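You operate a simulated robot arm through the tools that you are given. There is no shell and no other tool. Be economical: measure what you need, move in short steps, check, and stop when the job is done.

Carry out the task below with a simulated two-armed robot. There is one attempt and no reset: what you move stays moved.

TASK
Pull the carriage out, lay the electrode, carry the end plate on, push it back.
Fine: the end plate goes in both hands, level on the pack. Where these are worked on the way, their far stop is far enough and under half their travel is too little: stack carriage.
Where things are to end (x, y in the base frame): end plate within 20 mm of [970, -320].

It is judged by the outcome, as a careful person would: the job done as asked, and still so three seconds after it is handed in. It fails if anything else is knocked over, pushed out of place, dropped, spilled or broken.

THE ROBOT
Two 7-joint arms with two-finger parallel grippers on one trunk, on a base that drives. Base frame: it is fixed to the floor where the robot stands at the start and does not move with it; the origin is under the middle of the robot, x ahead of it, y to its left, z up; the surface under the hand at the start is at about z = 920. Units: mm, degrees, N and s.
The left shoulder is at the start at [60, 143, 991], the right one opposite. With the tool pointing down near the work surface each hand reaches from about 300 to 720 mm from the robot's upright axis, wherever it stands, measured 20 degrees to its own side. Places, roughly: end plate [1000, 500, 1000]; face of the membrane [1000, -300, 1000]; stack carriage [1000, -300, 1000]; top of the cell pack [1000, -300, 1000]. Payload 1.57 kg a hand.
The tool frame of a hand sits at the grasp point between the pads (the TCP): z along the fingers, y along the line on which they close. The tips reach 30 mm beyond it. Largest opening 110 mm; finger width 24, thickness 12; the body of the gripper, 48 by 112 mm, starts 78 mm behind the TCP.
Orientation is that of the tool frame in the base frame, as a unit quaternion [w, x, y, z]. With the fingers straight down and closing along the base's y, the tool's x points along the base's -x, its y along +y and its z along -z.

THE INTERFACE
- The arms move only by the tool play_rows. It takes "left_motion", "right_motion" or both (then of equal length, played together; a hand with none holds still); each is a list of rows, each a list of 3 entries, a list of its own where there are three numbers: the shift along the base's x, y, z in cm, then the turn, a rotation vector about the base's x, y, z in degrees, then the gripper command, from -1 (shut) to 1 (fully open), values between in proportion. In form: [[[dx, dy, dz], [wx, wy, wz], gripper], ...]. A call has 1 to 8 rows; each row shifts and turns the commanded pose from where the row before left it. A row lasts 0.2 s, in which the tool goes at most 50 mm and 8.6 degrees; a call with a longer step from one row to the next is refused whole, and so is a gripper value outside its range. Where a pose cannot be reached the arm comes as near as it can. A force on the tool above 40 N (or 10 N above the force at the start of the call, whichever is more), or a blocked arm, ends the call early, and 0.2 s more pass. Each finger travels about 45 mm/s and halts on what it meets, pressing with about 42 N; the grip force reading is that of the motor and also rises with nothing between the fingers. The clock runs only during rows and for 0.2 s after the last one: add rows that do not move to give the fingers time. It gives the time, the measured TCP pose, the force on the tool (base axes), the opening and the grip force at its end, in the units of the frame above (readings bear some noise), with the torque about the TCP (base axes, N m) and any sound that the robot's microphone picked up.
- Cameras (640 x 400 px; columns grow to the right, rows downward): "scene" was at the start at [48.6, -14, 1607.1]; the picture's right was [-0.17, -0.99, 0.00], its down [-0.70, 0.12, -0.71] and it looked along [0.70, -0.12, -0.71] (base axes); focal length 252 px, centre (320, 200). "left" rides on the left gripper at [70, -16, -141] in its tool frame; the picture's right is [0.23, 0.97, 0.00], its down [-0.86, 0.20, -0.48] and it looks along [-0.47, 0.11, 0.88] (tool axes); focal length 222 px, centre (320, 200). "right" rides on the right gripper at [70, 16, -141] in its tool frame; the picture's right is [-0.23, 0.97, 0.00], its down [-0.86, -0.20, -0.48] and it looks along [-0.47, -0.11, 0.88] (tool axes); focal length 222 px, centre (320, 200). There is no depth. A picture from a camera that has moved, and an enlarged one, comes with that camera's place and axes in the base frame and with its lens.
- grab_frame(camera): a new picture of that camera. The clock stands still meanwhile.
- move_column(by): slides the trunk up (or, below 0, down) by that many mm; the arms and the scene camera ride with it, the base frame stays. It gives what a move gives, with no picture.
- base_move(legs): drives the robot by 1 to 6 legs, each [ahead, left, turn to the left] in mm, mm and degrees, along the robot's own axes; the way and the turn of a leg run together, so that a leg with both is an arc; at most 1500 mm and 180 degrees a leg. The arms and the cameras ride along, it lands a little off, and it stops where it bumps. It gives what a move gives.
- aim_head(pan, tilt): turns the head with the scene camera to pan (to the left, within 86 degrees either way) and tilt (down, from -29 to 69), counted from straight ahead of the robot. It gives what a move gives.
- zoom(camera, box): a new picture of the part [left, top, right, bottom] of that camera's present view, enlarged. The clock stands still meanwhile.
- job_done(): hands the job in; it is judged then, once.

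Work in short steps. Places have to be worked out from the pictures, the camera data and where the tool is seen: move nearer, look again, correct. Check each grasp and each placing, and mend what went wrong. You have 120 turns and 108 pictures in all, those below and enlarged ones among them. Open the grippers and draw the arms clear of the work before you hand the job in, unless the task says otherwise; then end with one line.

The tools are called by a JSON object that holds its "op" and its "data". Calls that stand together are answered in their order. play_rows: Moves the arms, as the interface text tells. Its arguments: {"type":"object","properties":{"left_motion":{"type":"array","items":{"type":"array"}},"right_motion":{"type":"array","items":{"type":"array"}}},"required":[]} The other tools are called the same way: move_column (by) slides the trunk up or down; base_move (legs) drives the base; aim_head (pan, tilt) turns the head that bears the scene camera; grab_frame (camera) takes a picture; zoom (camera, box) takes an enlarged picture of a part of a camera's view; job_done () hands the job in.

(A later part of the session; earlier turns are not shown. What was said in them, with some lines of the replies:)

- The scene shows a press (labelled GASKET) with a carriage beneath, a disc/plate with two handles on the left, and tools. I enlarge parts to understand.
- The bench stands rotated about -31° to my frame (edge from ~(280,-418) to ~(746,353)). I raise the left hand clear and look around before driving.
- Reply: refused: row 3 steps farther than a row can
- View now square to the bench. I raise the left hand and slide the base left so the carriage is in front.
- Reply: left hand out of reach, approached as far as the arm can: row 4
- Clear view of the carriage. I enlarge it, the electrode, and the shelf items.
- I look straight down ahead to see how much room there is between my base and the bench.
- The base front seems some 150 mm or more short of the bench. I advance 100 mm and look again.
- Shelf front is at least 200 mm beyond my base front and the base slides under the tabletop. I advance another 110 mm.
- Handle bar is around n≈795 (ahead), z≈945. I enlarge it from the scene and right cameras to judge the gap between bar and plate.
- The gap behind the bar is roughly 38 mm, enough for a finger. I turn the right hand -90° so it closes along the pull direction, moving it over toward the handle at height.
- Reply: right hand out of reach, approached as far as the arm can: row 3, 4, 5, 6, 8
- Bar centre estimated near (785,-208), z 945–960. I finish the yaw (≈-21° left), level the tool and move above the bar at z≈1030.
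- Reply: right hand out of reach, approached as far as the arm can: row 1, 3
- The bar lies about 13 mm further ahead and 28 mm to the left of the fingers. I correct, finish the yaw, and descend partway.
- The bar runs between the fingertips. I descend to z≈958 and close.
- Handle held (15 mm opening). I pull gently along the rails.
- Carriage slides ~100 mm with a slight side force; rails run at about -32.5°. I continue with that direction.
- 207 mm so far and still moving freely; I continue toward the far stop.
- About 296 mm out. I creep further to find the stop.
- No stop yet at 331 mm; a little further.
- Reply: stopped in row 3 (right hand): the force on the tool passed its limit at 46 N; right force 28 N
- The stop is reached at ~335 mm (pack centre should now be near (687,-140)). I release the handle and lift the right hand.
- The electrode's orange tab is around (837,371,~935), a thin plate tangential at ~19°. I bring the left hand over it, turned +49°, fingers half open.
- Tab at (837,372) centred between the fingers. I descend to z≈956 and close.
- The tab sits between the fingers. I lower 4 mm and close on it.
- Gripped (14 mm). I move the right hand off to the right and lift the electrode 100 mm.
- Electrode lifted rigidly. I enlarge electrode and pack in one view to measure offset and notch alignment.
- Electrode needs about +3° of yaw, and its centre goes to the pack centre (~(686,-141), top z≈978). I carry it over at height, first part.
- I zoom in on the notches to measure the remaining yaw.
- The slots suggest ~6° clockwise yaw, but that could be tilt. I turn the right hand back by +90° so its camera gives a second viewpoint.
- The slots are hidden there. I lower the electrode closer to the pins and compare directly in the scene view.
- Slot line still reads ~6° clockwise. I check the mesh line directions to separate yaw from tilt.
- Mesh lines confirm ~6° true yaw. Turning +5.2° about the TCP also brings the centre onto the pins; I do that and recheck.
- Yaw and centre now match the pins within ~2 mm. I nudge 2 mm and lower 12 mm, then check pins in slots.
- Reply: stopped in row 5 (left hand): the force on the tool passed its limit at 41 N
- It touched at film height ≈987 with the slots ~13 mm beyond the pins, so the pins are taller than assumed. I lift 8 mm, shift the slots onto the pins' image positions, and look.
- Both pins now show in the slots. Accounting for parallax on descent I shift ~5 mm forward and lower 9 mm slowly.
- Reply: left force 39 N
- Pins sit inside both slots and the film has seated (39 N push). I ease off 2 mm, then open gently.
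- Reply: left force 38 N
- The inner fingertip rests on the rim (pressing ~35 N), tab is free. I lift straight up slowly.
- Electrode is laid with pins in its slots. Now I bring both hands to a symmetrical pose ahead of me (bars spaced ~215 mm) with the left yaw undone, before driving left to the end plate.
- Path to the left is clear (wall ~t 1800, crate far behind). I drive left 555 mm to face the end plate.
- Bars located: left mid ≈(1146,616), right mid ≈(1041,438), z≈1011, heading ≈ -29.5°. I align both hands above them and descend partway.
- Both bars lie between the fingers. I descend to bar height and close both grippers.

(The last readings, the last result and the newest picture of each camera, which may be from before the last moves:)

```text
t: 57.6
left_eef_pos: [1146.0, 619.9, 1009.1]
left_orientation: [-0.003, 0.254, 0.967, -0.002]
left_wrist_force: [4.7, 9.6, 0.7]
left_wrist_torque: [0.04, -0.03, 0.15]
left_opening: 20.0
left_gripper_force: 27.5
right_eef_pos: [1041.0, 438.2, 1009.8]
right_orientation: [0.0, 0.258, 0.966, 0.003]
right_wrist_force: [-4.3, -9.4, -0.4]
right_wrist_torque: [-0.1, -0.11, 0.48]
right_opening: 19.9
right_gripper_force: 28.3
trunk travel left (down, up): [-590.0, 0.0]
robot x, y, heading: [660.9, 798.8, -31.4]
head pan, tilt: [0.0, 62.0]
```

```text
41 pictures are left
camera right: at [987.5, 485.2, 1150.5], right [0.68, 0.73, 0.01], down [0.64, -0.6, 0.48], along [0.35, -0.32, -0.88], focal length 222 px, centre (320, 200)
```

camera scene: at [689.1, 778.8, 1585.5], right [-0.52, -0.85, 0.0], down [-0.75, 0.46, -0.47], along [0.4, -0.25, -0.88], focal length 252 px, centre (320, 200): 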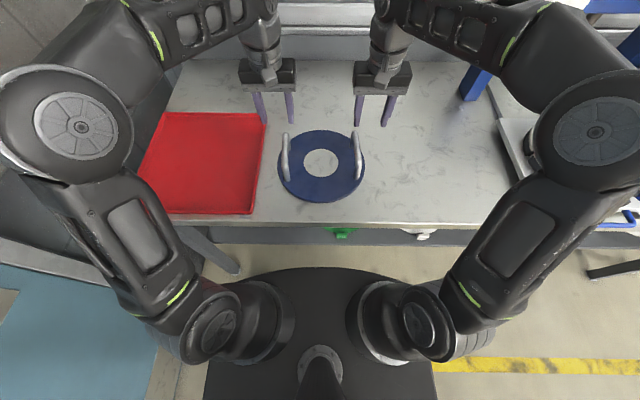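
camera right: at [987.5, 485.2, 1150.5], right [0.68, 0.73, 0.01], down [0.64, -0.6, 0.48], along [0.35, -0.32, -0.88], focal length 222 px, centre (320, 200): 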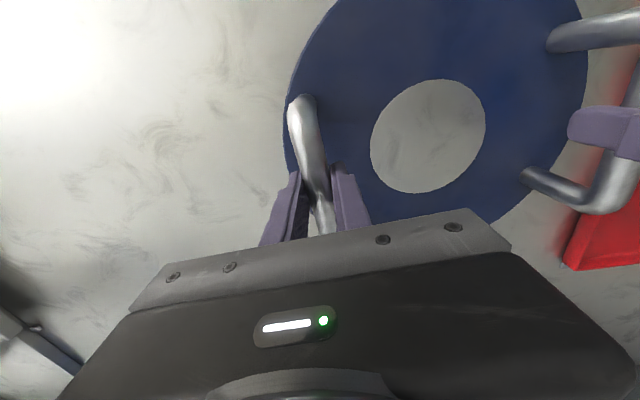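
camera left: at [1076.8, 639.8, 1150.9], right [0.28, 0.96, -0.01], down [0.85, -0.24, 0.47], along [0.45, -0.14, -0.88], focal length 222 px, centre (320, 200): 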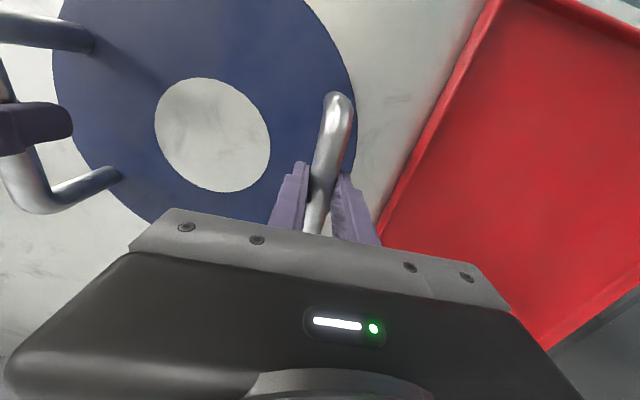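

Both bars gripped (20 mm). I lift gently together by 20 mm and check weights, then more.

{"op": "play_rows", "data": {"left_motion": [[[0, 0, 0.5], [0, 0, 0], -1], [[0, 0, 0.5], [0, 0, 0], -1], [[0, 0, 1], [0, 0, 0], -1], [[0, 0, 1], [0, 0, 0], -1], [[0, 0, 0], [0, 0, 0], -1]], "right_motion": [[[0, 0, 0.5], [0, 0, 0], -1], [[0, 0, 0.5], [0, 0, 0], -1], [[0, 0, 1], [0, 0, 0], -1], [[0, 0, 1], [0, 0, 0], -1], [[0, 0, 0], [0, 0, 0], -1]]}}

{"op": "grab_frame", "data": {"camera": "scene"}}

```text
t: 58.8
left_eef_pos: [1147.2, 618.3, 1037.8]
left_orientation: [-0.002, 0.254, 0.967, -0.001]
left_wrist_force: [14.3, 18.6, -11.7]
left_wrist_torque: [-0.03, -0.36, 0.08]
left_opening: 19.7
left_gripper_force: 33.8
right_eef_pos: [1043.0, 436.1, 1037.2]
right_orientation: [-0.002, 0.257, 0.966, 0.002]
right_wrist_force: [-15.0, -18.7, -12.1]
right_wrist_torque: [0.1, 0.49, 0.58]
right_opening: 19.7
right_gripper_force: 33.6
trunk travel left (down, up): [-590.0, 0.0]
robot x, y, heading: [660.3, 794.0, -31.5]
head pan, tilt: [0.0, 62.0]
```

```text
40 pictures are left
camera scene: at [691.1, 777.4, 1585.3], right [-0.52, -0.85, 0.0], down [-0.75, 0.46, -0.47], along [0.4, -0.24, -0.88], focal length 252 px, centre (320, 200)
```

scene: 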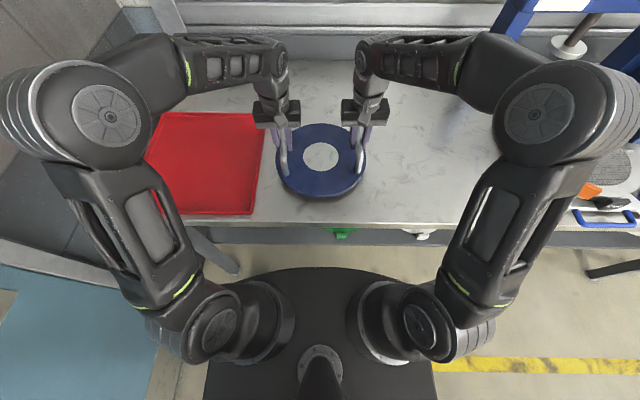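

Lifted level, ~12 N per hand; a small squeeze exists which I relieve by 1 mm apart each, and I lift further 85 mm.

{"op": "play_rows", "data": {"left_motion": [[[0.05, 0.09, 0.5], [0, 0, 0], -1], [[0, 0, 1.2], [0, 0, 0], -1], [[0, 0, 1.4], [0, 0, 0], -1], [[0, 0, 1.4], [0, 0, 0], -1], [[0, 0, 1.4], [0, 0, 0], -1], [[0, 0, 1.2], [0, 0, 0], -1], [[0, 0, 1], [0, 0, 0], -1], [[0, 0, 0.4], [0, 0, 0], -1]], "right_motion": [[[-0.05, -0.09, 0.5], [0, 0, 0], -1], [[0, 0, 1.2], [0, 0, 0], -1], [[0, 0, 1.4], [0, 0, 0], -1], [[0, 0, 1.4], [0, 0, 0], -1], [[0, 0, 1.4], [0, 0, 0], -1], [[0, 0, 1.2], [0, 0, 0], -1], [[0, 0, 1], [0, 0, 0], -1], [[0, 0, 0.4], [0, 0, 0], -1]]}}

```text
t: 60.6
left_eef_pos: [1147.2, 618.3, 1124.8]
left_orientation: [-0.004, 0.255, 0.967, -0.004]
left_wrist_force: [8.4, 16.1, -13.1]
left_wrist_torque: [0.36, 0.18, -0.26]
left_opening: 19.5
left_gripper_force: 33.0
right_eef_pos: [1041.4, 436.1, 1123.4]
right_orientation: [-0.001, 0.258, 0.966, 0.005]
right_wrist_force: [-7.9, -15.6, -9.9]
right_wrist_torque: [-0.04, -0.15, 0.1]
right_opening: 20.1
right_gripper_force: 33.9
trunk travel left (down, up): [-590.0, 0.0]
robot x, y, heading: [660.2, 797.5, -31.3]
head pan, tilt: [0.0, 62.0]
```

Plate held level. Pack centre is about (682,-136); plate centre (1094,527), so I need -781 mm along the bench. I drive most of it.

{"op": "base_move", "data": {"legs": [[0, -390, 0], [0, -385, 0]]}}

{"op": "grab_frame", "data": {"camera": "scene"}}

```text
t: 65.1
left_eef_pos: [735.9, -51.4, 1124.9]
left_orientation: [-0.002, 0.256, 0.967, -0.002]
left_wrist_force: [8.5, 14.9, -11.6]
left_wrist_torque: [-0.03, -0.29, -0.17]
left_opening: 19.9
left_gripper_force: 33.4
right_eef_pos: [629.7, -232.3, 1123.3]
right_orientation: [0.0, 0.258, 0.966, 0.005]
right_wrist_force: [-8.9, -14.8, -11.5]
right_wrist_torque: [0.11, 0.43, 0.18]
right_opening: 19.9
right_gripper_force: 33.3
trunk travel left (down, up): [-590.0, 0.0]
robot x, y, heading: [250.3, 130.4, -31.4]
head pan, tilt: [0.0, 62.0]
```

```text
39 pictures are left
camera scene: at [279.4, 109.5, 1585.4], right [-0.52, -0.85, 0.0], down [-0.75, 0.46, -0.47], along [0.4, -0.25, -0.88], focal length 252 px, centre (320, 200)
```

scene: 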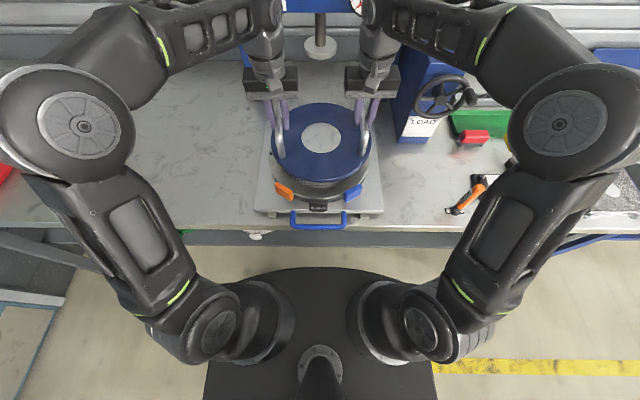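

Plate is above the pack (mid ≈(683,-142)). I enlarge to check centring.

{"op": "zoom", "data": {"camera": "scene", "box": [250, 85, 400, 235]}}

```text
2.67 times, centred on (325, 160) of scene
camera zoom: at [279.4, 109.5, 1585.4], right [-0.52, -0.85, 0.0], down [-0.75, 0.46, -0.47], along [0.4, -0.25, -0.88], focal length 673 px, centre (307, 307)
```

zoom: 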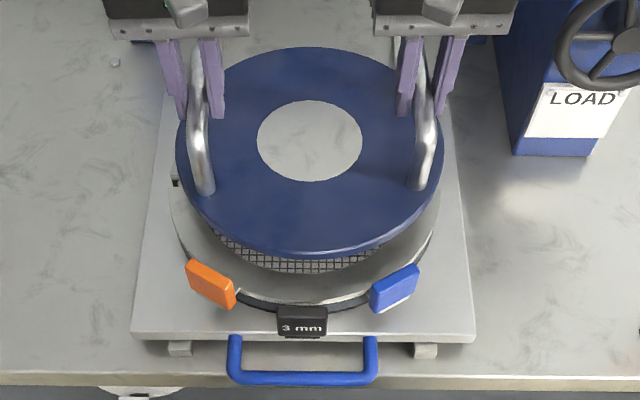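

The plate needs ~5 mm toward +y. I shift and lower together 30 mm, then check.

{"op": "play_rows", "data": {"left_motion": [[[0.06, 0.25, 0], [0, 0, 0], -1], [[0.06, 0.24, 0], [0, 0, 0], -1], [[0, 0, -1], [0, 0, 0], -1], [[0, 0, -1], [0, 0, 0], -1], [[0, 0, -1], [0, 0, 0], -1], [[0, 0, 0], [0, 0, 0], -1]], "right_motion": [[[0.06, 0.25, 0], [0, 0, 0], -1], [[0.06, 0.24, 0], [0, 0, 0], -1], [[0, 0, -1], [0, 0, 0], -1], [[0, 0, -1], [0, 0, 0], -1], [[0, 0, -1], [0, 0, 0], -1], [[0, 0, 0], [0, 0, 0], -1]]}}

{"op": "zoom", "data": {"camera": "scene", "box": [250, 85, 400, 235]}}

```text
t: 66.5
left_eef_pos: [736.8, -46.4, 1094.3]
left_orientation: [-0.002, 0.255, 0.967, -0.004]
left_wrist_force: [-1.3, -1.9, -10.5]
left_wrist_torque: [-0.02, 0.25, -0.21]
left_opening: 19.8
left_gripper_force: 33.6
right_eef_pos: [630.9, -226.1, 1093.0]
right_orientation: [0.0, 0.257, 0.966, 0.005]
right_wrist_force: [0.5, 0.1, -13.4]
right_wrist_torque: [-0.16, 0.04, 0.17]
right_opening: 19.8
right_gripper_force: 33.5
trunk travel left (down, up): [-590.0, 0.0]
robot x, y, heading: [248.7, 131.0, -31.8]
head pan, tilt: [0.0, 62.0]
```

```text
2.67 times, centred on (325, 160) of scene
camera zoom: at [279.6, 110.5, 1585.4], right [-0.52, -0.85, 0.0], down [-0.75, 0.46, -0.47], along [0.4, -0.25, -0.88], focal length 673 px, centre (307, 307)
```

zoom: 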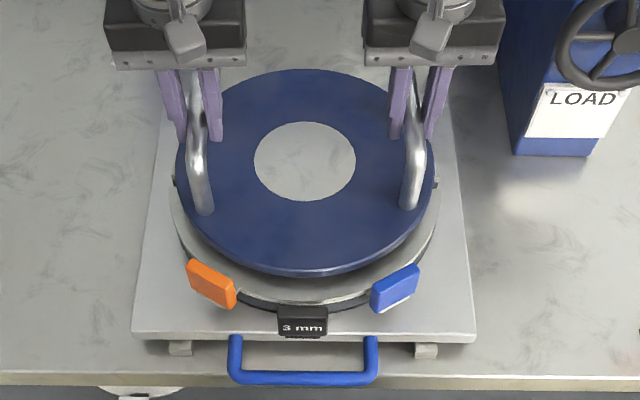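

Centred over the pack slots within a few mm. I lower another 11 mm in small steps and watch forces.

{"op": "play_rows", "data": {"left_motion": [[[0, 0, -0.3], [0, 0, 0], -1], [[0, 0, -0.3], [0, 0, 0], -1], [[0, 0, -0.3], [0, 0, 0], -1], [[0, 0, -0.2], [0, 0, 0], -1]], "right_motion": [[[0, 0, -0.3], [0, 0, 0], -1], [[0, 0, -0.3], [0, 0, 0], -1], [[0, 0, -0.3], [0, 0, 0], -1], [[0, 0, -0.2], [0, 0, 0], -1]]}}

```text
t: 67.5
left_eef_pos: [736.9, -46.3, 1082.8]
left_orientation: [-0.003, 0.254, 0.967, -0.002]
left_wrist_force: [0.7, -0.3, -10.1]
left_wrist_torque: [0.06, 0.32, -0.04]
left_opening: 19.6
left_gripper_force: 33.6
right_eef_pos: [631.4, -226.2, 1083.3]
right_orientation: [-0.001, 0.257, 0.966, 0.005]
right_wrist_force: [-1.0, 0.5, -8.4]
right_wrist_torque: [-0.4, -0.58, 0.25]
right_opening: 19.8
right_gripper_force: 33.6
trunk travel left (down, up): [-590.0, 0.0]
robot x, y, heading: [249.4, 128.3, -31.9]
head pan, tilt: [0.0, 62.0]
```

Right hand's load begins to drop; I lower a couple of millimetres at a time until both are unloaded.

{"op": "play_rows", "data": {"left_motion": [[[0, 0, -0.15], [0, 0, 0], -1], [[0, 0, -0.15], [0, 0, 0], -1], [[0, 0, 0], [0, 0, 0], -1]], "right_motion": [[[0, 0, -0.15], [0, 0, 0], -1], [[0, 0, -0.1], [0, 0, 0], -1], [[0, 0, 0], [0, 0, 0], -1]]}}

{"op": "zoom", "data": {"camera": "scene", "box": [250, 85, 400, 235]}}

```text
t: 68.3
left_eef_pos: [737.8, -45.5, 1083.3]
left_orientation: [0.0, 0.254, 0.967, -0.003]
left_wrist_force: [5.2, 1.7, 13.0]
left_wrist_torque: [0.48, 0.75, -0.26]
left_opening: 19.5
left_gripper_force: 33.6
right_eef_pos: [630.5, -226.3, 1082.2]
right_orientation: [0.002, 0.258, 0.966, 0.004]
right_wrist_force: [4.4, -4.6, 11.5]
right_wrist_torque: [0.42, 0.78, 0.1]
right_opening: 19.6
right_gripper_force: 33.5
trunk travel left (down, up): [-590.0, 0.0]
robot x, y, heading: [250.8, 128.8, -31.7]
head pan, tilt: [0.0, 62.0]
```

```text
2.67 times, centred on (325, 160) of scene
camera zoom: at [278.3, 111.8, 1586.0], right [-0.52, -0.85, 0.0], down [-0.75, 0.46, -0.47], along [0.4, -0.25, -0.88], focal length 673 px, centre (307, 307)
```

zoom: 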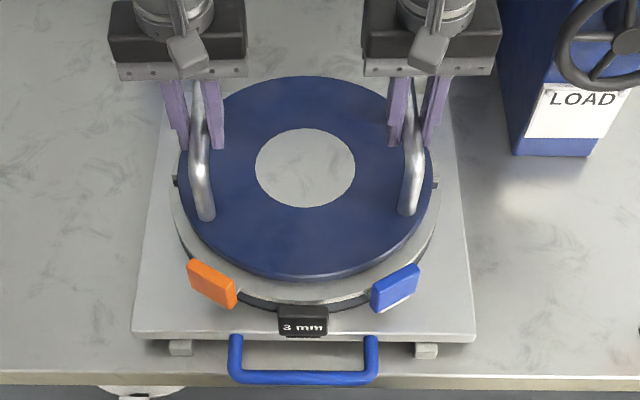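

Plate has seated (loads reversed, level: both hands at equal height). I ease 1 mm and open both grippers, then rise straight up.

{"op": "play_rows", "data": {"left_motion": [[[0, 0, 0.1], [0, 0, 0], -1], [[0, 0, 0], [0, 0, 0], -0.6], [[0, 0, 0], [0, 0, 0], -0.2], [[0, 0, 0], [0, 0, 0], 0.1], [[0, 0, 0], [0, 0, 0], 0.1], [[0, 0, 1], [0, 0, 0], 0.1], [[0, 0, 2], [0, 0, 0], 0.1], [[0, 0, 2.5], [0, 0, 0], 0.1]], "right_motion": [[[0, 0, 0.1], [0, 0, 0], -1], [[0, 0, 0], [0, 0, 0], -0.6], [[0, 0, 0], [0, 0, 0], -0.2], [[0, 0, 0], [0, 0, 0], 0.1], [[0, 0, 0], [0, 0, 0], 0.1], [[0, 0, 1], [0, 0, 0], 0.1], [[0, 0, 2], [0, 0, 0], 0.1], [[0, 0, 2.5], [0, 0, 0], 0.1]]}}

{"op": "zoom", "data": {"camera": "scene", "box": [250, 85, 400, 235]}}

```text
t: 70.1
left_eef_pos: [735.9, -45.1, 1137.2]
left_orientation: [-0.002, 0.256, 0.967, -0.004]
left_wrist_force: [0.4, -0.4, 0.2]
left_wrist_torque: [0.0, -0.02, 0.02]
left_opening: 60.6
left_gripper_force: 0.1
right_eef_pos: [627.6, -225.1, 1137.5]
right_orientation: [0.0, 0.258, 0.966, 0.005]
right_wrist_force: [0.6, -0.6, 0.1]
right_wrist_torque: [0.02, -0.02, 0.02]
right_opening: 60.5
right_gripper_force: 0.1
trunk travel left (down, up): [-590.0, 0.0]
robot x, y, heading: [249.5, 133.6, -31.5]
head pan, tilt: [0.0, 62.0]
```

```text
2.67 times, centred on (325, 160) of scene
camera zoom: at [277.6, 111.7, 1585.4], right [-0.52, -0.85, 0.0], down [-0.75, 0.46, -0.47], along [0.4, -0.25, -0.88], focal length 673 px, centre (307, 307)
```

zoom: 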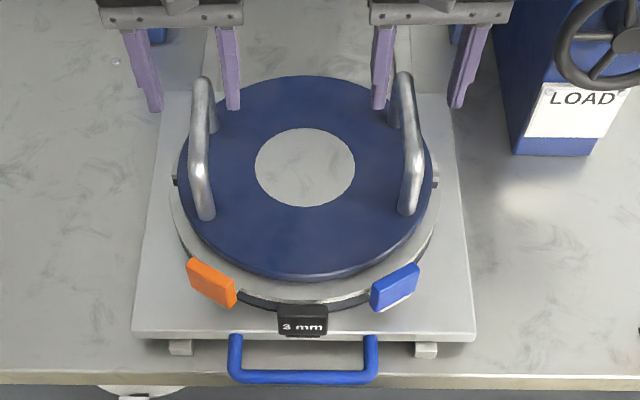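

Plate rests well with handles free. Next I retract the left hand to the left and bring the right hand back toward the carriage handle, turning it -90°.

{"op": "play_rows", "data": {"left_motion": [[[0, 0, 1], [0, 0, 0], 0.1], [[1.3, 2.1, 0], [0, 0, 0], 0.1], [[1.3, 2.1, 0], [0, 0, 0], 0.1], [[1.3, 2.1, 0], [0, 0, 0], 0.1], [[1.3, 2.1, 0], [0, 0, 0], 0.1], [[1.3, 2.1, 0], [0, 0, 0], 0.1], [[1.3, 2.1, 0], [0, 0, 0], 0.1], [[1.3, 2.1, 0], [0, 0, 0], 0.1]], "right_motion": [[[0, 0, 1], [0, 0, 0], 0.1], [[-3, 1.8, 0], [0, 0, 0], 0.1], [[-3, 1.8, 0], [0, 0, 0], 0.1], [[-3, 1.8, 0], [0, 0, 0], 0.1], [[-3, 1.8, 0], [0, 0, -8.5], 0], [[-3, 1.8, 0], [0, 0, -8.5], -0.2], [[-2, 1.2, 0], [0, 0, -8.5], -0.2], [[0, 0, 0], [0, 0, -8.5], -0.2]]}}

{"op": "play_rows", "data": {"right_motion": [[[0, 0, 0], [0, 0, -8.5], -0.2], [[0, 0, 0], [0, 0, -8.5], -0.2], [[0, 0, 0], [0, 0, -8.5], -0.2], [[0, 0, 0], [0, 0, -8.5], -0.2], [[0, 0, 0], [0, 0, -8.5], -0.2], [[0, 0, 0], [0, 0, -8.5], -0.2], [[0, 0, 0], [0, 0, -7], -0.2], [[0, 0, 0], [0, 0, 0], -0.2]]}}

{"op": "grab_frame", "data": {"camera": "scene"}}

```text
t: 71.9
left_eef_pos: [825.6, 103.2, 1146.8]
left_orientation: [-0.002, 0.256, 0.967, -0.003]
left_wrist_force: [0.5, 0.6, -0.1]
left_wrist_torque: [-0.03, 0.04, 0.01]
left_opening: 60.6
left_gripper_force: 0.0
right_eef_pos: [460.5, -124.8, 1146.4]
right_orientation: [0.001, 0.53, 0.848, 0.003]
right_wrist_force: [0.1, 1.0, 0.8]
right_wrist_torque: [-0.01, 0.01, 0.04]
right_opening: 44.0
right_gripper_force: 0.2
trunk travel left (down, up): [-590.0, 0.0]
robot x, y, heading: [249.4, 129.0, -31.4]
head pan, tilt: [0.0, 62.0]
```

```text
t: 73.7
left_eef_pos: [826.1, 103.4, 1147.6]
left_orientation: [-0.002, 0.255, 0.967, -0.004]
left_wrist_force: [-0.2, 0.3, 0.3]
left_wrist_torque: [0.0, -0.01, 0.01]
left_opening: 60.5
left_gripper_force: 0.0
right_eef_pos: [459.4, -124.3, 1147.1]
right_orientation: [0.004, 0.875, 0.484, 0.003]
right_wrist_force: [-0.5, 0.1, 0.5]
right_wrist_torque: [-0.02, -0.01, 0.0]
right_opening: 44.1
right_gripper_force: 0.0
trunk travel left (down, up): [-590.0, 0.0]
robot x, y, heading: [250.5, 128.5, -31.7]
head pan, tilt: [0.0, 62.0]
```

```text
34 pictures are left
camera scene: at [278.1, 111.5, 1585.5], right [-0.52, -0.85, 0.0], down [-0.75, 0.46, -0.47], along [0.4, -0.25, -0.88], focal length 252 px, centre (320, 200)
```

scene: 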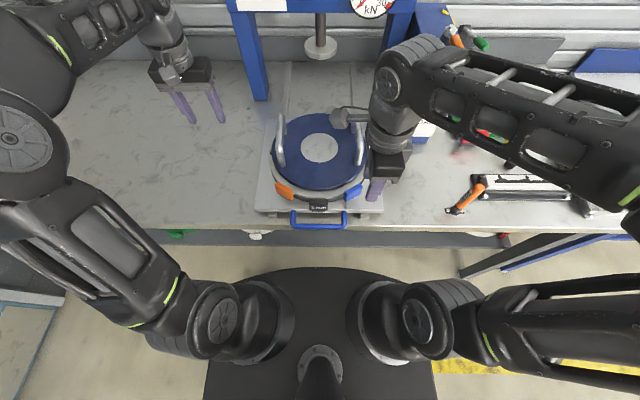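

Right hand yaw is right again. I move over the handle and descend to z≈1000.

{"op": "play_rows", "data": {"right_motion": [[[1.3, 3.4, 0], [0, 0, 0], -0.2], [[1.3, 3.4, 0], [0, 0, 0], -0.2], [[1.3, 3.3, 0], [0, 0, 0.6], -0.2], [[0, 0, -3.5], [0, 0, 0], -0.2], [[0, 0, -3.5], [0, 0, 0], -0.2], [[0, 0, -3.5], [0, 0, 0], -0.2], [[0, 0, -3.5], [0, 0, 0], -0.2]]}}

{"op": "grab_frame", "data": {"camera": "right"}}

{"op": "zoom", "data": {"camera": "scene", "box": [250, 85, 400, 245]}}

```text
t: 75.3
left_eef_pos: [826.4, 102.8, 1146.9]
left_orientation: [-0.003, 0.255, 0.967, -0.002]
left_wrist_force: [0.1, -0.9, -0.3]
left_wrist_torque: [0.02, 0.0, 0.0]
left_opening: 60.8
left_gripper_force: 0.1
right_eef_pos: [498.5, -22.0, 1005.0]
right_orientation: [0.004, 0.871, 0.491, 0.003]
right_wrist_force: [0.0, 0.1, -0.4]
right_wrist_torque: [-0.02, 0.04, 0.02]
right_opening: 43.8
right_gripper_force: 0.1
trunk travel left (down, up): [-590.0, 0.0]
robot x, y, heading: [251.6, 127.2, -31.7]
head pan, tilt: [0.0, 62.0]
```

```text
33 pictures are left
camera right: at [546.9, 29.8, 1148.1], right [0.71, -0.7, 0.01], down [-0.62, -0.63, 0.47], along [-0.33, -0.34, -0.88], focal length 222 px, centre (320, 200)
```

right: 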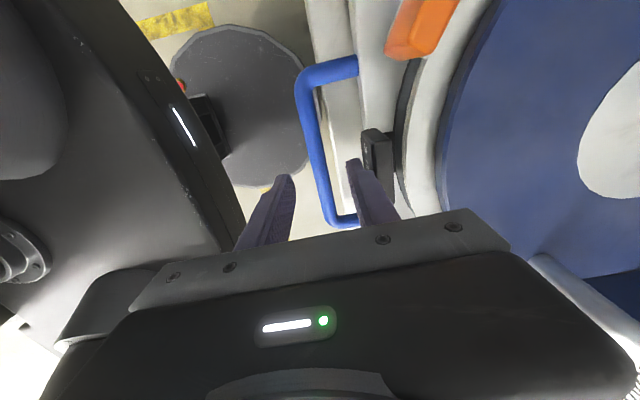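

```text
2.50 times, centred on (325, 165) of scene
camera zoom: at [278.8, 111.6, 1585.5], right [-0.52, -0.85, 0.0], down [-0.75, 0.46, -0.47], along [0.4, -0.25, -0.88], focal length 631 px, centre (308, 288)
```

zoom: 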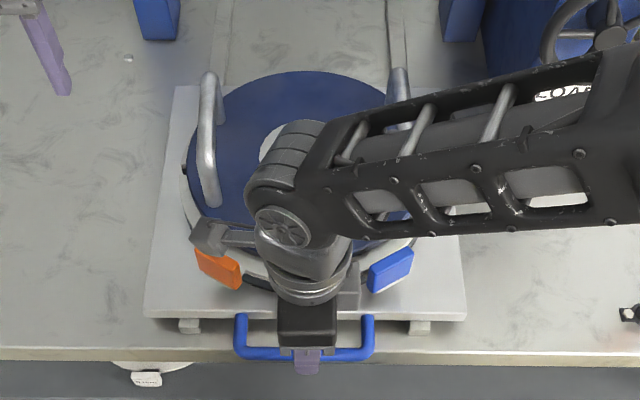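

Same alignment as before; bar between the fingers. I descend and close.

{"op": "play_rows", "data": {"right_motion": [[[0, 0, -2], [0, 0, 0], -0.2], [[0, 0, -1.6], [0, 0, 0], -0.2], [[0, 0, -1], [0, 0, 0], -0.2], [[0, 0, 0], [0, 0, 0], -1], [[0, 0, 0], [0, 0, 0], -1], [[0, 0, 0], [0, 0, 0], -1]]}}

{"op": "aim_head", "data": {"pan": 0, "tilt": 48}}

{"op": "grab_frame", "data": {"camera": "scene"}}

```text
t: 76.7
left_eef_pos: [827.2, 103.3, 1147.2]
left_orientation: [-0.002, 0.256, 0.967, -0.003]
left_wrist_force: [0.1, 0.6, 0.7]
left_wrist_torque: [0.02, 0.01, 0.0]
left_opening: 60.6
left_gripper_force: 0.1
right_eef_pos: [498.3, -23.2, 960.8]
right_orientation: [0.005, 0.872, 0.49, 0.003]
right_wrist_force: [2.5, -1.2, -1.0]
right_wrist_torque: [0.03, -0.07, -0.53]
right_opening: 14.9
right_gripper_force: 24.9
trunk travel left (down, up): [-590.0, 0.0]
robot x, y, heading: [252.2, 128.0, -31.5]
head pan, tilt: [0.0, 62.0]
```

```text
t: 77.4
left_eef_pos: [826.2, 101.6, 1146.4]
left_orientation: [-0.003, 0.254, 0.967, -0.003]
left_wrist_force: [0.1, -0.4, 0.2]
left_wrist_torque: [0.01, 0.0, 0.01]
left_opening: 60.7
left_gripper_force: 0.2
right_eef_pos: [498.9, -22.7, 961.7]
right_orientation: [0.003, 0.871, 0.49, 0.003]
right_wrist_force: [3.1, -1.4, -2.5]
right_wrist_torque: [0.14, -0.12, -0.76]
right_opening: 14.7
right_gripper_force: 30.2
trunk travel left (down, up): [-590.0, 0.0]
robot x, y, heading: [251.3, 129.4, -31.4]
head pan, tilt: [0.0, 48.0]
```

```text
31 pictures are left
camera scene: at [290.9, 103.6, 1603.0], right [-0.52, -0.85, 0.0], down [-0.63, 0.39, -0.67], along [0.57, -0.35, -0.74], focal length 252 px, centre (320, 200)
```

scene: 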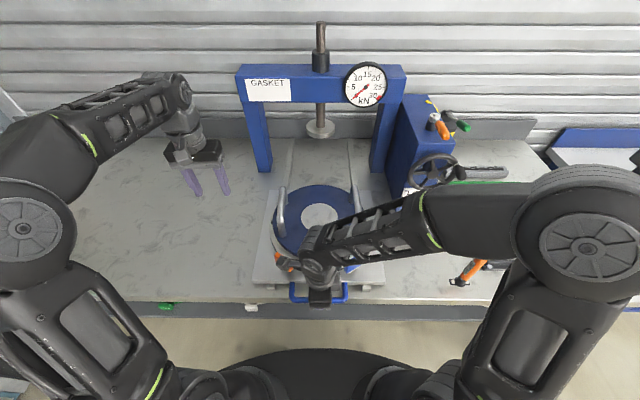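

Handle gripped. I push slowly back along the rails, first ~90 mm.

{"op": "play_rows", "data": {"right_motion": [[[0.5, -0.32, 0], [0, 0, 0], -1], [[0.84, -0.54, 0], [0, 0, 0], -1], [[1.0, -0.63, 0], [0, 0, 0], -1], [[1.1, -0.7, 0], [0, 0, 0], -1], [[1.1, -0.7, 0], [0, 0, 0], -1], [[1.1, -0.7, 0], [0, 0, 0], -1], [[1.1, -0.7, 0], [0, 0, 0], -1], [[0.84, -0.54, 0], [0, 0, 0], -1]]}}

{"op": "grab_frame", "data": {"camera": "scene"}}

```text
t: 79.2
left_eef_pos: [827.9, 102.5, 1146.9]
left_orientation: [-0.002, 0.255, 0.967, -0.003]
left_wrist_force: [0.4, -0.7, -0.4]
left_wrist_torque: [-0.01, 0.01, -0.02]
left_opening: 60.4
left_gripper_force: 0.0
right_eef_pos: [576.4, -72.8, 959.8]
right_orientation: [0.002, 0.871, 0.49, 0.002]
right_wrist_force: [1.6, 0.1, -10.6]
right_wrist_torque: [0.28, -0.11, -0.71]
right_opening: 14.8
right_gripper_force: 31.1
trunk travel left (down, up): [-590.0, 0.0]
robot x, y, heading: [252.0, 127.1, -31.5]
head pan, tilt: [0.0, 48.0]
```

```text
30 pictures are left
camera scene: at [291.4, 103.4, 1602.7], right [-0.52, -0.85, 0.0], down [-0.63, 0.39, -0.67], along [0.57, -0.35, -0.74], focal length 252 px, centre (320, 200)
```

scene: 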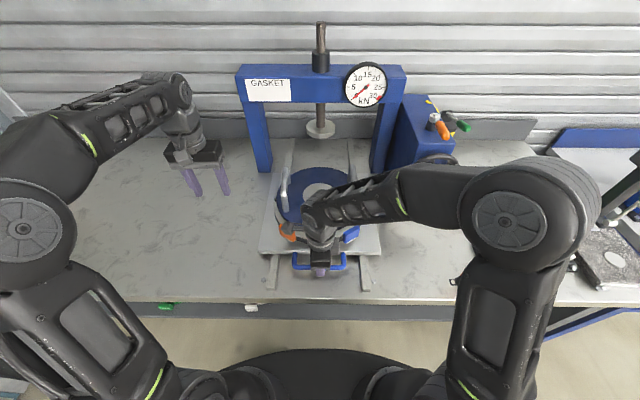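

Moving smoothly with everything in place. Next ~110 mm.

{"op": "play_rows", "data": {"right_motion": [[[0.7, -0.45, -0.1], [0, 0, 0], -1], [[1.1, -0.7, 0], [0, 0, 0], -1], [[1.2, -0.77, 0], [0, 0, 0], -1], [[1.26, -0.8, 0], [0, 0, 0], -1], [[1.26, -0.8, 0], [0, 0, 0], -1], [[1.26, -0.8, 0], [0, 0, 0], -1], [[1.2, -0.77, 0], [0, 0, 0], -1], [[0.9, -0.57, 0], [0, 0, 0], -1]]}}

{"op": "zoom", "data": {"camera": "scene", "box": [220, 80, 440, 280]}}

```text
t: 81.0
left_eef_pos: [826.0, 101.4, 1147.1]
left_orientation: [-0.002, 0.255, 0.967, -0.004]
left_wrist_force: [-0.6, 0.6, 0.2]
left_wrist_torque: [0.03, 0.04, 0.0]
left_opening: 60.4
left_gripper_force: 0.2
right_eef_pos: [664.0, -127.4, 960.8]
right_orientation: [0.003, 0.871, 0.491, 0.004]
right_wrist_force: [0.7, -0.8, 14.6]
right_wrist_torque: [0.17, -0.08, -0.67]
right_opening: 14.8
right_gripper_force: 30.9
trunk travel left (down, up): [-590.0, 0.0]
robot x, y, heading: [251.3, 125.7, -31.2]
head pan, tilt: [0.0, 48.0]
```

```text
2.00 times, centred on (330, 180) of scene
camera zoom: at [289.7, 104.3, 1603.2], right [-0.52, -0.85, 0.0], down [-0.63, 0.39, -0.67], along [0.57, -0.35, -0.74], focal length 504 px, centre (300, 240)
```

zoom: 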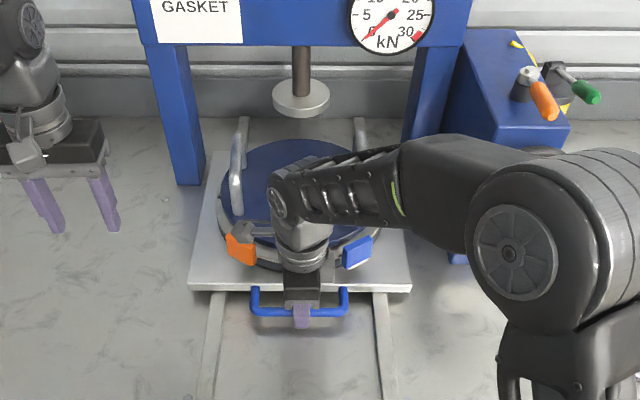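

196 mm done; ~140 mm remain. Continue 95 mm.

{"op": "play_rows", "data": {"right_motion": [[[0.7, -0.45, 0], [0, 0, 0], -1], [[1.1, -0.7, 0], [0, 0, 0], -1], [[1.2, -0.77, 0], [0, 0, 0], -1], [[1.2, -0.77, 0], [0, 0, 0], -1], [[1.2, -0.77, 0], [0, 0, 0], -1], [[1.1, -0.7, 0], [0, 0, 0], -1], [[0.9, -0.57, 0], [0, 0, 0], -1], [[0.7, -0.45, 0], [0, 0, 0], -1]]}}

{"op": "zoom", "data": {"camera": "scene", "box": [220, 80, 440, 280]}}

```text
t: 82.8
left_eef_pos: [826.2, 103.9, 1146.8]
left_orientation: [-0.002, 0.256, 0.967, -0.004]
left_wrist_force: [-0.8, 0.3, 0.4]
left_wrist_torque: [0.0, 0.0, 0.0]
left_opening: 60.3
left_gripper_force: 0.2
right_eef_pos: [746.4, -179.2, 961.0]
right_orientation: [0.004, 0.871, 0.491, 0.003]
right_wrist_force: [3.5, 4.5, 12.9]
right_wrist_torque: [-0.13, 0.19, -0.74]
right_opening: 15.1
right_gripper_force: 30.8
trunk travel left (down, up): [-590.0, 0.0]
robot x, y, heading: [251.3, 134.2, -31.6]
head pan, tilt: [0.0, 48.0]
```

```text
2.00 times, centred on (330, 180) of scene
camera zoom: at [290.2, 105.2, 1603.1], right [-0.52, -0.85, 0.0], down [-0.63, 0.39, -0.67], along [0.57, -0.35, -0.74], focal length 504 px, centre (300, 240)
```

zoom: 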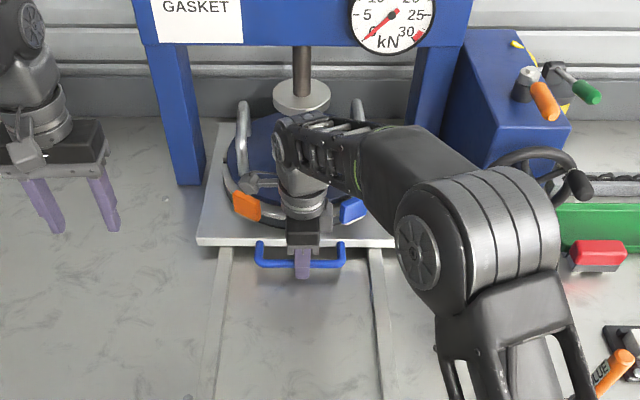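

About 42 mm left; I creep in 5–6 mm steps to the home stop.

{"op": "play_rows", "data": {"right_motion": [[[0.5, -0.32, 0], [0, 0, 0], -1], [[0.5, -0.32, 0], [0, 0, 0], -1], [[0.5, -0.32, 0], [0, 0, 0], -1], [[0.5, -0.32, 0], [0, 0, 0], -1], [[0.5, -0.32, 0], [0, 0, 0], -1], [[0.42, -0.27, 0], [0, 0, 0], -1], [[0.3, -0.19, 0], [0, 0, 0], -1], [[0.25, -0.16, 0], [0, 0, 0], -1]]}}

{"op": "zoom", "data": {"camera": "scene", "box": [220, 80, 440, 280]}}

```text
t: 84.6
left_eef_pos: [826.7, 104.4, 1148.0]
left_orientation: [-0.003, 0.256, 0.967, -0.003]
left_wrist_force: [-0.5, 0.8, -0.1]
left_wrist_torque: [-0.02, 0.0, 0.0]
left_opening: 60.5
left_gripper_force: 0.0
right_eef_pos: [778.7, -200.2, 959.8]
right_orientation: [0.003, 0.871, 0.491, 0.002]
right_wrist_force: [2.9, 6.4, 5.8]
right_wrist_torque: [0.03, 0.06, -0.72]
right_opening: 15.0
right_gripper_force: 30.4
trunk travel left (down, up): [-590.0, 0.0]
robot x, y, heading: [250.3, 131.4, -31.3]
head pan, tilt: [0.0, 48.0]
```

```text
2.00 times, centred on (330, 180) of scene
camera zoom: at [290.5, 105.3, 1603.0], right [-0.52, -0.85, 0.0], down [-0.63, 0.39, -0.67], along [0.57, -0.35, -0.74], focal length 504 px, centre (300, 240)
```

zoom: 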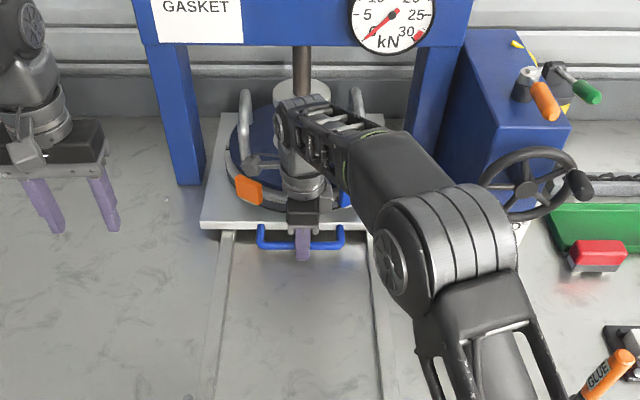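

About 4 mm short of the starting place; I push a few mm more to feel the stop.

{"op": "play_rows", "data": {"right_motion": [[[0.2, -0.13, 0], [0, 0, 0], -1], [[0.2, -0.13, 0], [0, 0, 0], -1], [[0.2, -0.13, 0], [0, 0, 0], -1], [[0.1, -0.06, 0], [0, 0, 0], -1]]}}

```text
t: 85.6
left_eef_pos: [827.2, 103.6, 1147.1]
left_orientation: [-0.002, 0.255, 0.967, -0.003]
left_wrist_force: [-0.3, -0.2, -0.1]
left_wrist_torque: [-0.02, 0.04, -0.01]
left_opening: 60.3
left_gripper_force: 0.1
right_eef_pos: [786.0, -205.2, 959.5]
right_orientation: [0.003, 0.871, 0.491, 0.003]
right_wrist_force: [0.8, 9.7, 6.9]
right_wrist_torque: [-0.17, 0.14, -0.72]
right_opening: 14.7
right_gripper_force: 30.5
trunk travel left (down, up): [-590.0, 0.0]
robot x, y, heading: [249.3, 129.5, -31.8]
head pan, tilt: [0.0, 48.0]
```

Still no stop; readings are ~4 mm past the initial place. I try another 4 mm to find the home stop.

{"op": "play_rows", "data": {"right_motion": [[[0.17, -0.11, 0], [0, 0, 0], -1], [[0.17, -0.11, 0], [0, 0, 0], -1], [[0, 0, 0], [0, 0, 0], -1]]}}

{"op": "grab_frame", "data": {"camera": "right"}}

```text
t: 86.4
left_eef_pos: [824.4, 105.6, 1148.2]
left_orientation: [0.0, 0.255, 0.967, -0.004]
left_wrist_force: [-0.2, -0.3, 1.3]
left_wrist_torque: [0.0, -0.02, 0.01]
left_opening: 60.4
left_gripper_force: 0.1
right_eef_pos: [785.5, -204.9, 959.4]
right_orientation: [0.001, 0.871, 0.491, 0.001]
right_wrist_force: [-22.6, 22.5, 4.2]
right_wrist_torque: [0.78, -0.15, -0.62]
right_opening: 15.0
right_gripper_force: 30.8
trunk travel left (down, up): [-590.0, 0.0]
robot x, y, heading: [248.8, 129.7, -31.7]
head pan, tilt: [0.0, 48.0]
```

```text
26 pictures are left
camera right: at [835.5, -153.5, 1101.5], right [0.71, -0.7, 0.0], down [-0.62, -0.63, 0.48], along [-0.33, -0.34, -0.88], focal length 222 px, centre (320, 200)
```

right: 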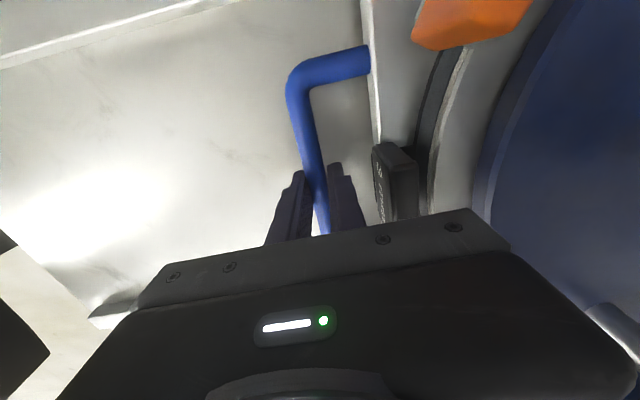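

Home stop is felt (32 N). I ease off the pressure, open, and rise straight up.

{"op": "play_rows", "data": {"right_motion": [[[-0.25, 0.16, 0], [0, 0, 0], -1], [[0, 0, 0], [0, 0, 0], -0.6], [[0, 0, 0], [0, 0, 0], -0.2], [[0, 0, 0], [0, 0, 0], -0.2], [[0, 0, 2], [0, 0, 0], -0.2], [[0, 0, 3.5], [0, 0, 0], -0.2], [[-1, 0.6, 3.5], [0, 0, 0], -0.2], [[-2, 1.2, 3], [0, 0, 0], -0.2]]}}

{"op": "play_rows", "data": {"right_motion": [[[-3, 1.8, 0], [0, 0, 0], -0.2], [[-3.5, 2, 0], [0, 0, 0], -0.2], [[-3.5, 2, 0], [0, 0, 0], -0.2], [[-3.5, 2, 0], [0, 0, 0], -0.2], [[-3.5, 0, 0], [0, 0, 0], -0.2], [[-3, -3, 0], [0, 0, 0], -0.2], [[-3, -3, 0], [0, 0, 0], -0.2]]}}

{"op": "grab_frame", "data": {"camera": "scene"}}

{"op": "zoom", "data": {"camera": "scene", "box": [240, 90, 400, 220]}}

```text
t: 88.2
left_eef_pos: [825.1, 103.8, 1147.3]
left_orientation: [-0.002, 0.256, 0.967, -0.003]
left_wrist_force: [0.2, -1.1, 0.1]
left_wrist_torque: [-0.01, -0.03, 0.0]
left_opening: 60.4
left_gripper_force: 0.1
right_eef_pos: [754.9, -187.5, 1078.4]
right_orientation: [0.003, 0.872, 0.49, 0.004]
right_wrist_force: [0.5, -0.3, -0.3]
right_wrist_torque: [-0.03, -0.02, -0.02]
right_opening: 44.1
right_gripper_force: 0.1
trunk travel left (down, up): [-590.0, 0.0]
robot x, y, heading: [252.1, 129.3, -31.6]
head pan, tilt: [0.0, 48.0]
```

```text
t: 89.8
left_eef_pos: [826.8, 103.4, 1147.1]
left_orientation: [-0.002, 0.256, 0.967, -0.002]
left_wrist_force: [-0.3, -0.1, 0.5]
left_wrist_torque: [0.03, -0.01, -0.01]
left_opening: 60.6
left_gripper_force: 0.0
right_eef_pos: [525.4, -170.2, 1079.3]
right_orientation: [0.003, 0.871, 0.491, 0.004]
right_wrist_force: [0.3, 0.7, -0.8]
right_wrist_torque: [-0.01, -0.03, 0.01]
right_opening: 44.0
right_gripper_force: 0.0
trunk travel left (down, up): [-590.0, 0.0]
robot x, y, heading: [251.2, 131.9, -31.4]
head pan, tilt: [0.0, 48.0]
```

```text
25 pictures are left
camera scene: at [289.2, 103.2, 1603.1], right [-0.52, -0.85, 0.0], down [-0.63, 0.39, -0.67], along [0.57, -0.35, -0.74], focal length 252 px, centre (320, 200)
```

scene: 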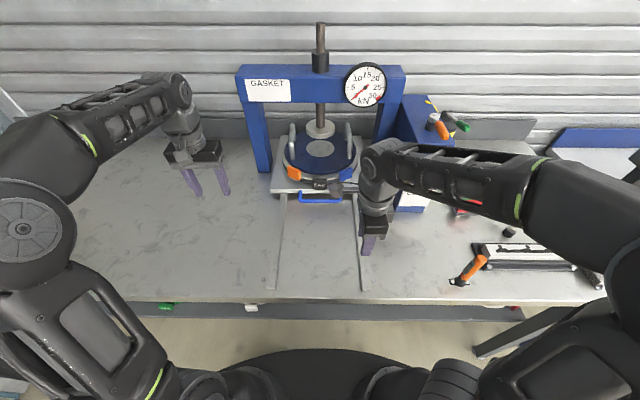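

```text
3.08 times, centred on (320, 155) of scene
camera zoom: at [289.2, 103.2, 1603.1], right [-0.52, -0.85, 0.0], down [-0.63, 0.39, -0.67], along [0.57, -0.35, -0.74], focal length 776 px, centre (320, 338)
```

zoom: 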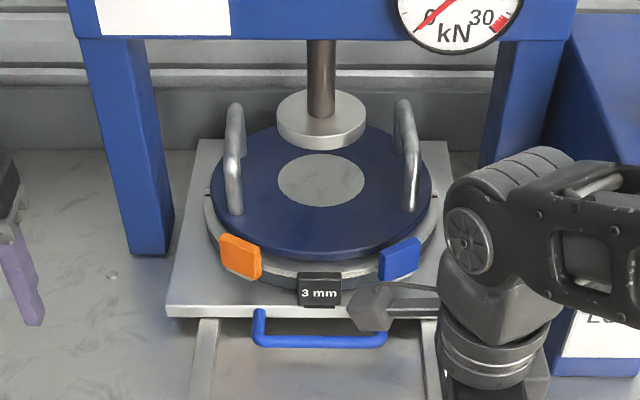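

Plate sits level under the ram at ≈(972,-315), carriage home. I back the robot 200 mm so both arms are clear and take a final look.

{"op": "base_move", "data": {"legs": [[-200, 0, 0]]}}

{"op": "grab_frame", "data": {"camera": "scene"}}

{"op": "zoom", "data": {"camera": "scene", "box": [240, 60, 400, 180]}}

```text
t: 91.5
left_eef_pos: [654.6, 205.7, 1148.0]
left_orientation: [-0.002, 0.258, 0.966, -0.003]
left_wrist_force: [-0.3, 0.5, -0.5]
left_wrist_torque: [-0.04, -0.03, 0.0]
left_opening: 60.4
left_gripper_force: 0.1
right_eef_pos: [354.5, -65.7, 1080.6]
right_orientation: [0.004, 0.873, 0.488, 0.003]
right_wrist_force: [-0.7, -0.5, 0.4]
right_wrist_torque: [-0.01, -0.03, -0.02]
right_opening: 44.1
right_gripper_force: 0.0
trunk travel left (down, up): [-590.0, 0.0]
robot x, y, heading: [76.3, 236.6, -32.0]
head pan, tilt: [0.0, 48.0]
```

```text
23 pictures are left
camera scene: at [117.4, 210.8, 1603.1], right [-0.53, -0.85, 0.0], down [-0.63, 0.39, -0.67], along [0.57, -0.35, -0.74], focal length 252 px, centre (320, 200)
```

scene: 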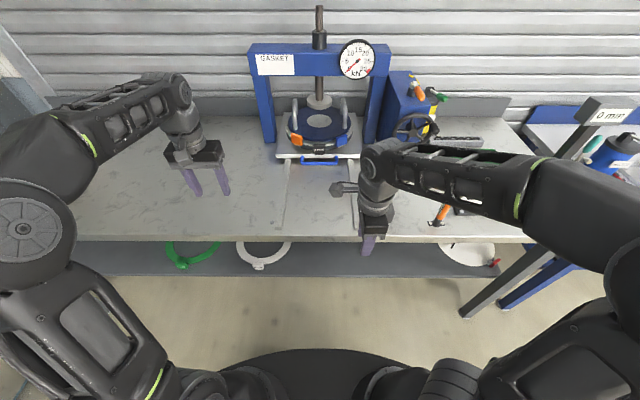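

```text
3.33 times, centred on (320, 120) of scene
camera zoom: at [117.4, 210.8, 1603.1], right [-0.53, -0.85, 0.0], down [-0.63, 0.39, -0.67], along [0.57, -0.35, -0.74], focal length 841 px, centre (320, 467)
```

zoom: 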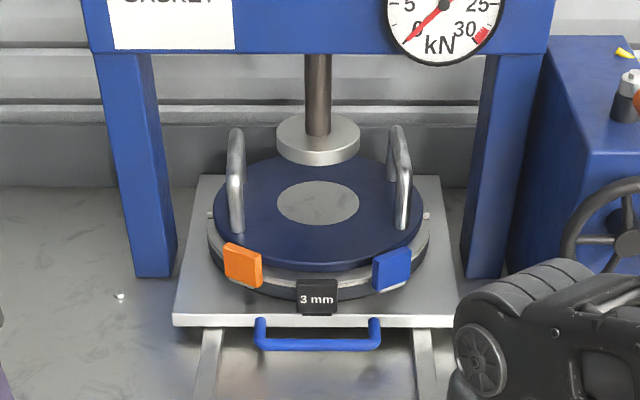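

The stack is level, the carriage is home and both grippers are open and clear, so I hand the job in.

{"op": "job_done", "data": {}}

```text
The job is handed in.
```

The job is handed in: I pulled the carriage to its far stop, laid the electrode with its slots on the pins, and set the end plate level on the pack with both hands. I then pushed the carriage back to its home stop. From the scene camera, the end plate sits at about (972, -315), roughly 6 mm from the target, and both arms are open and clear.
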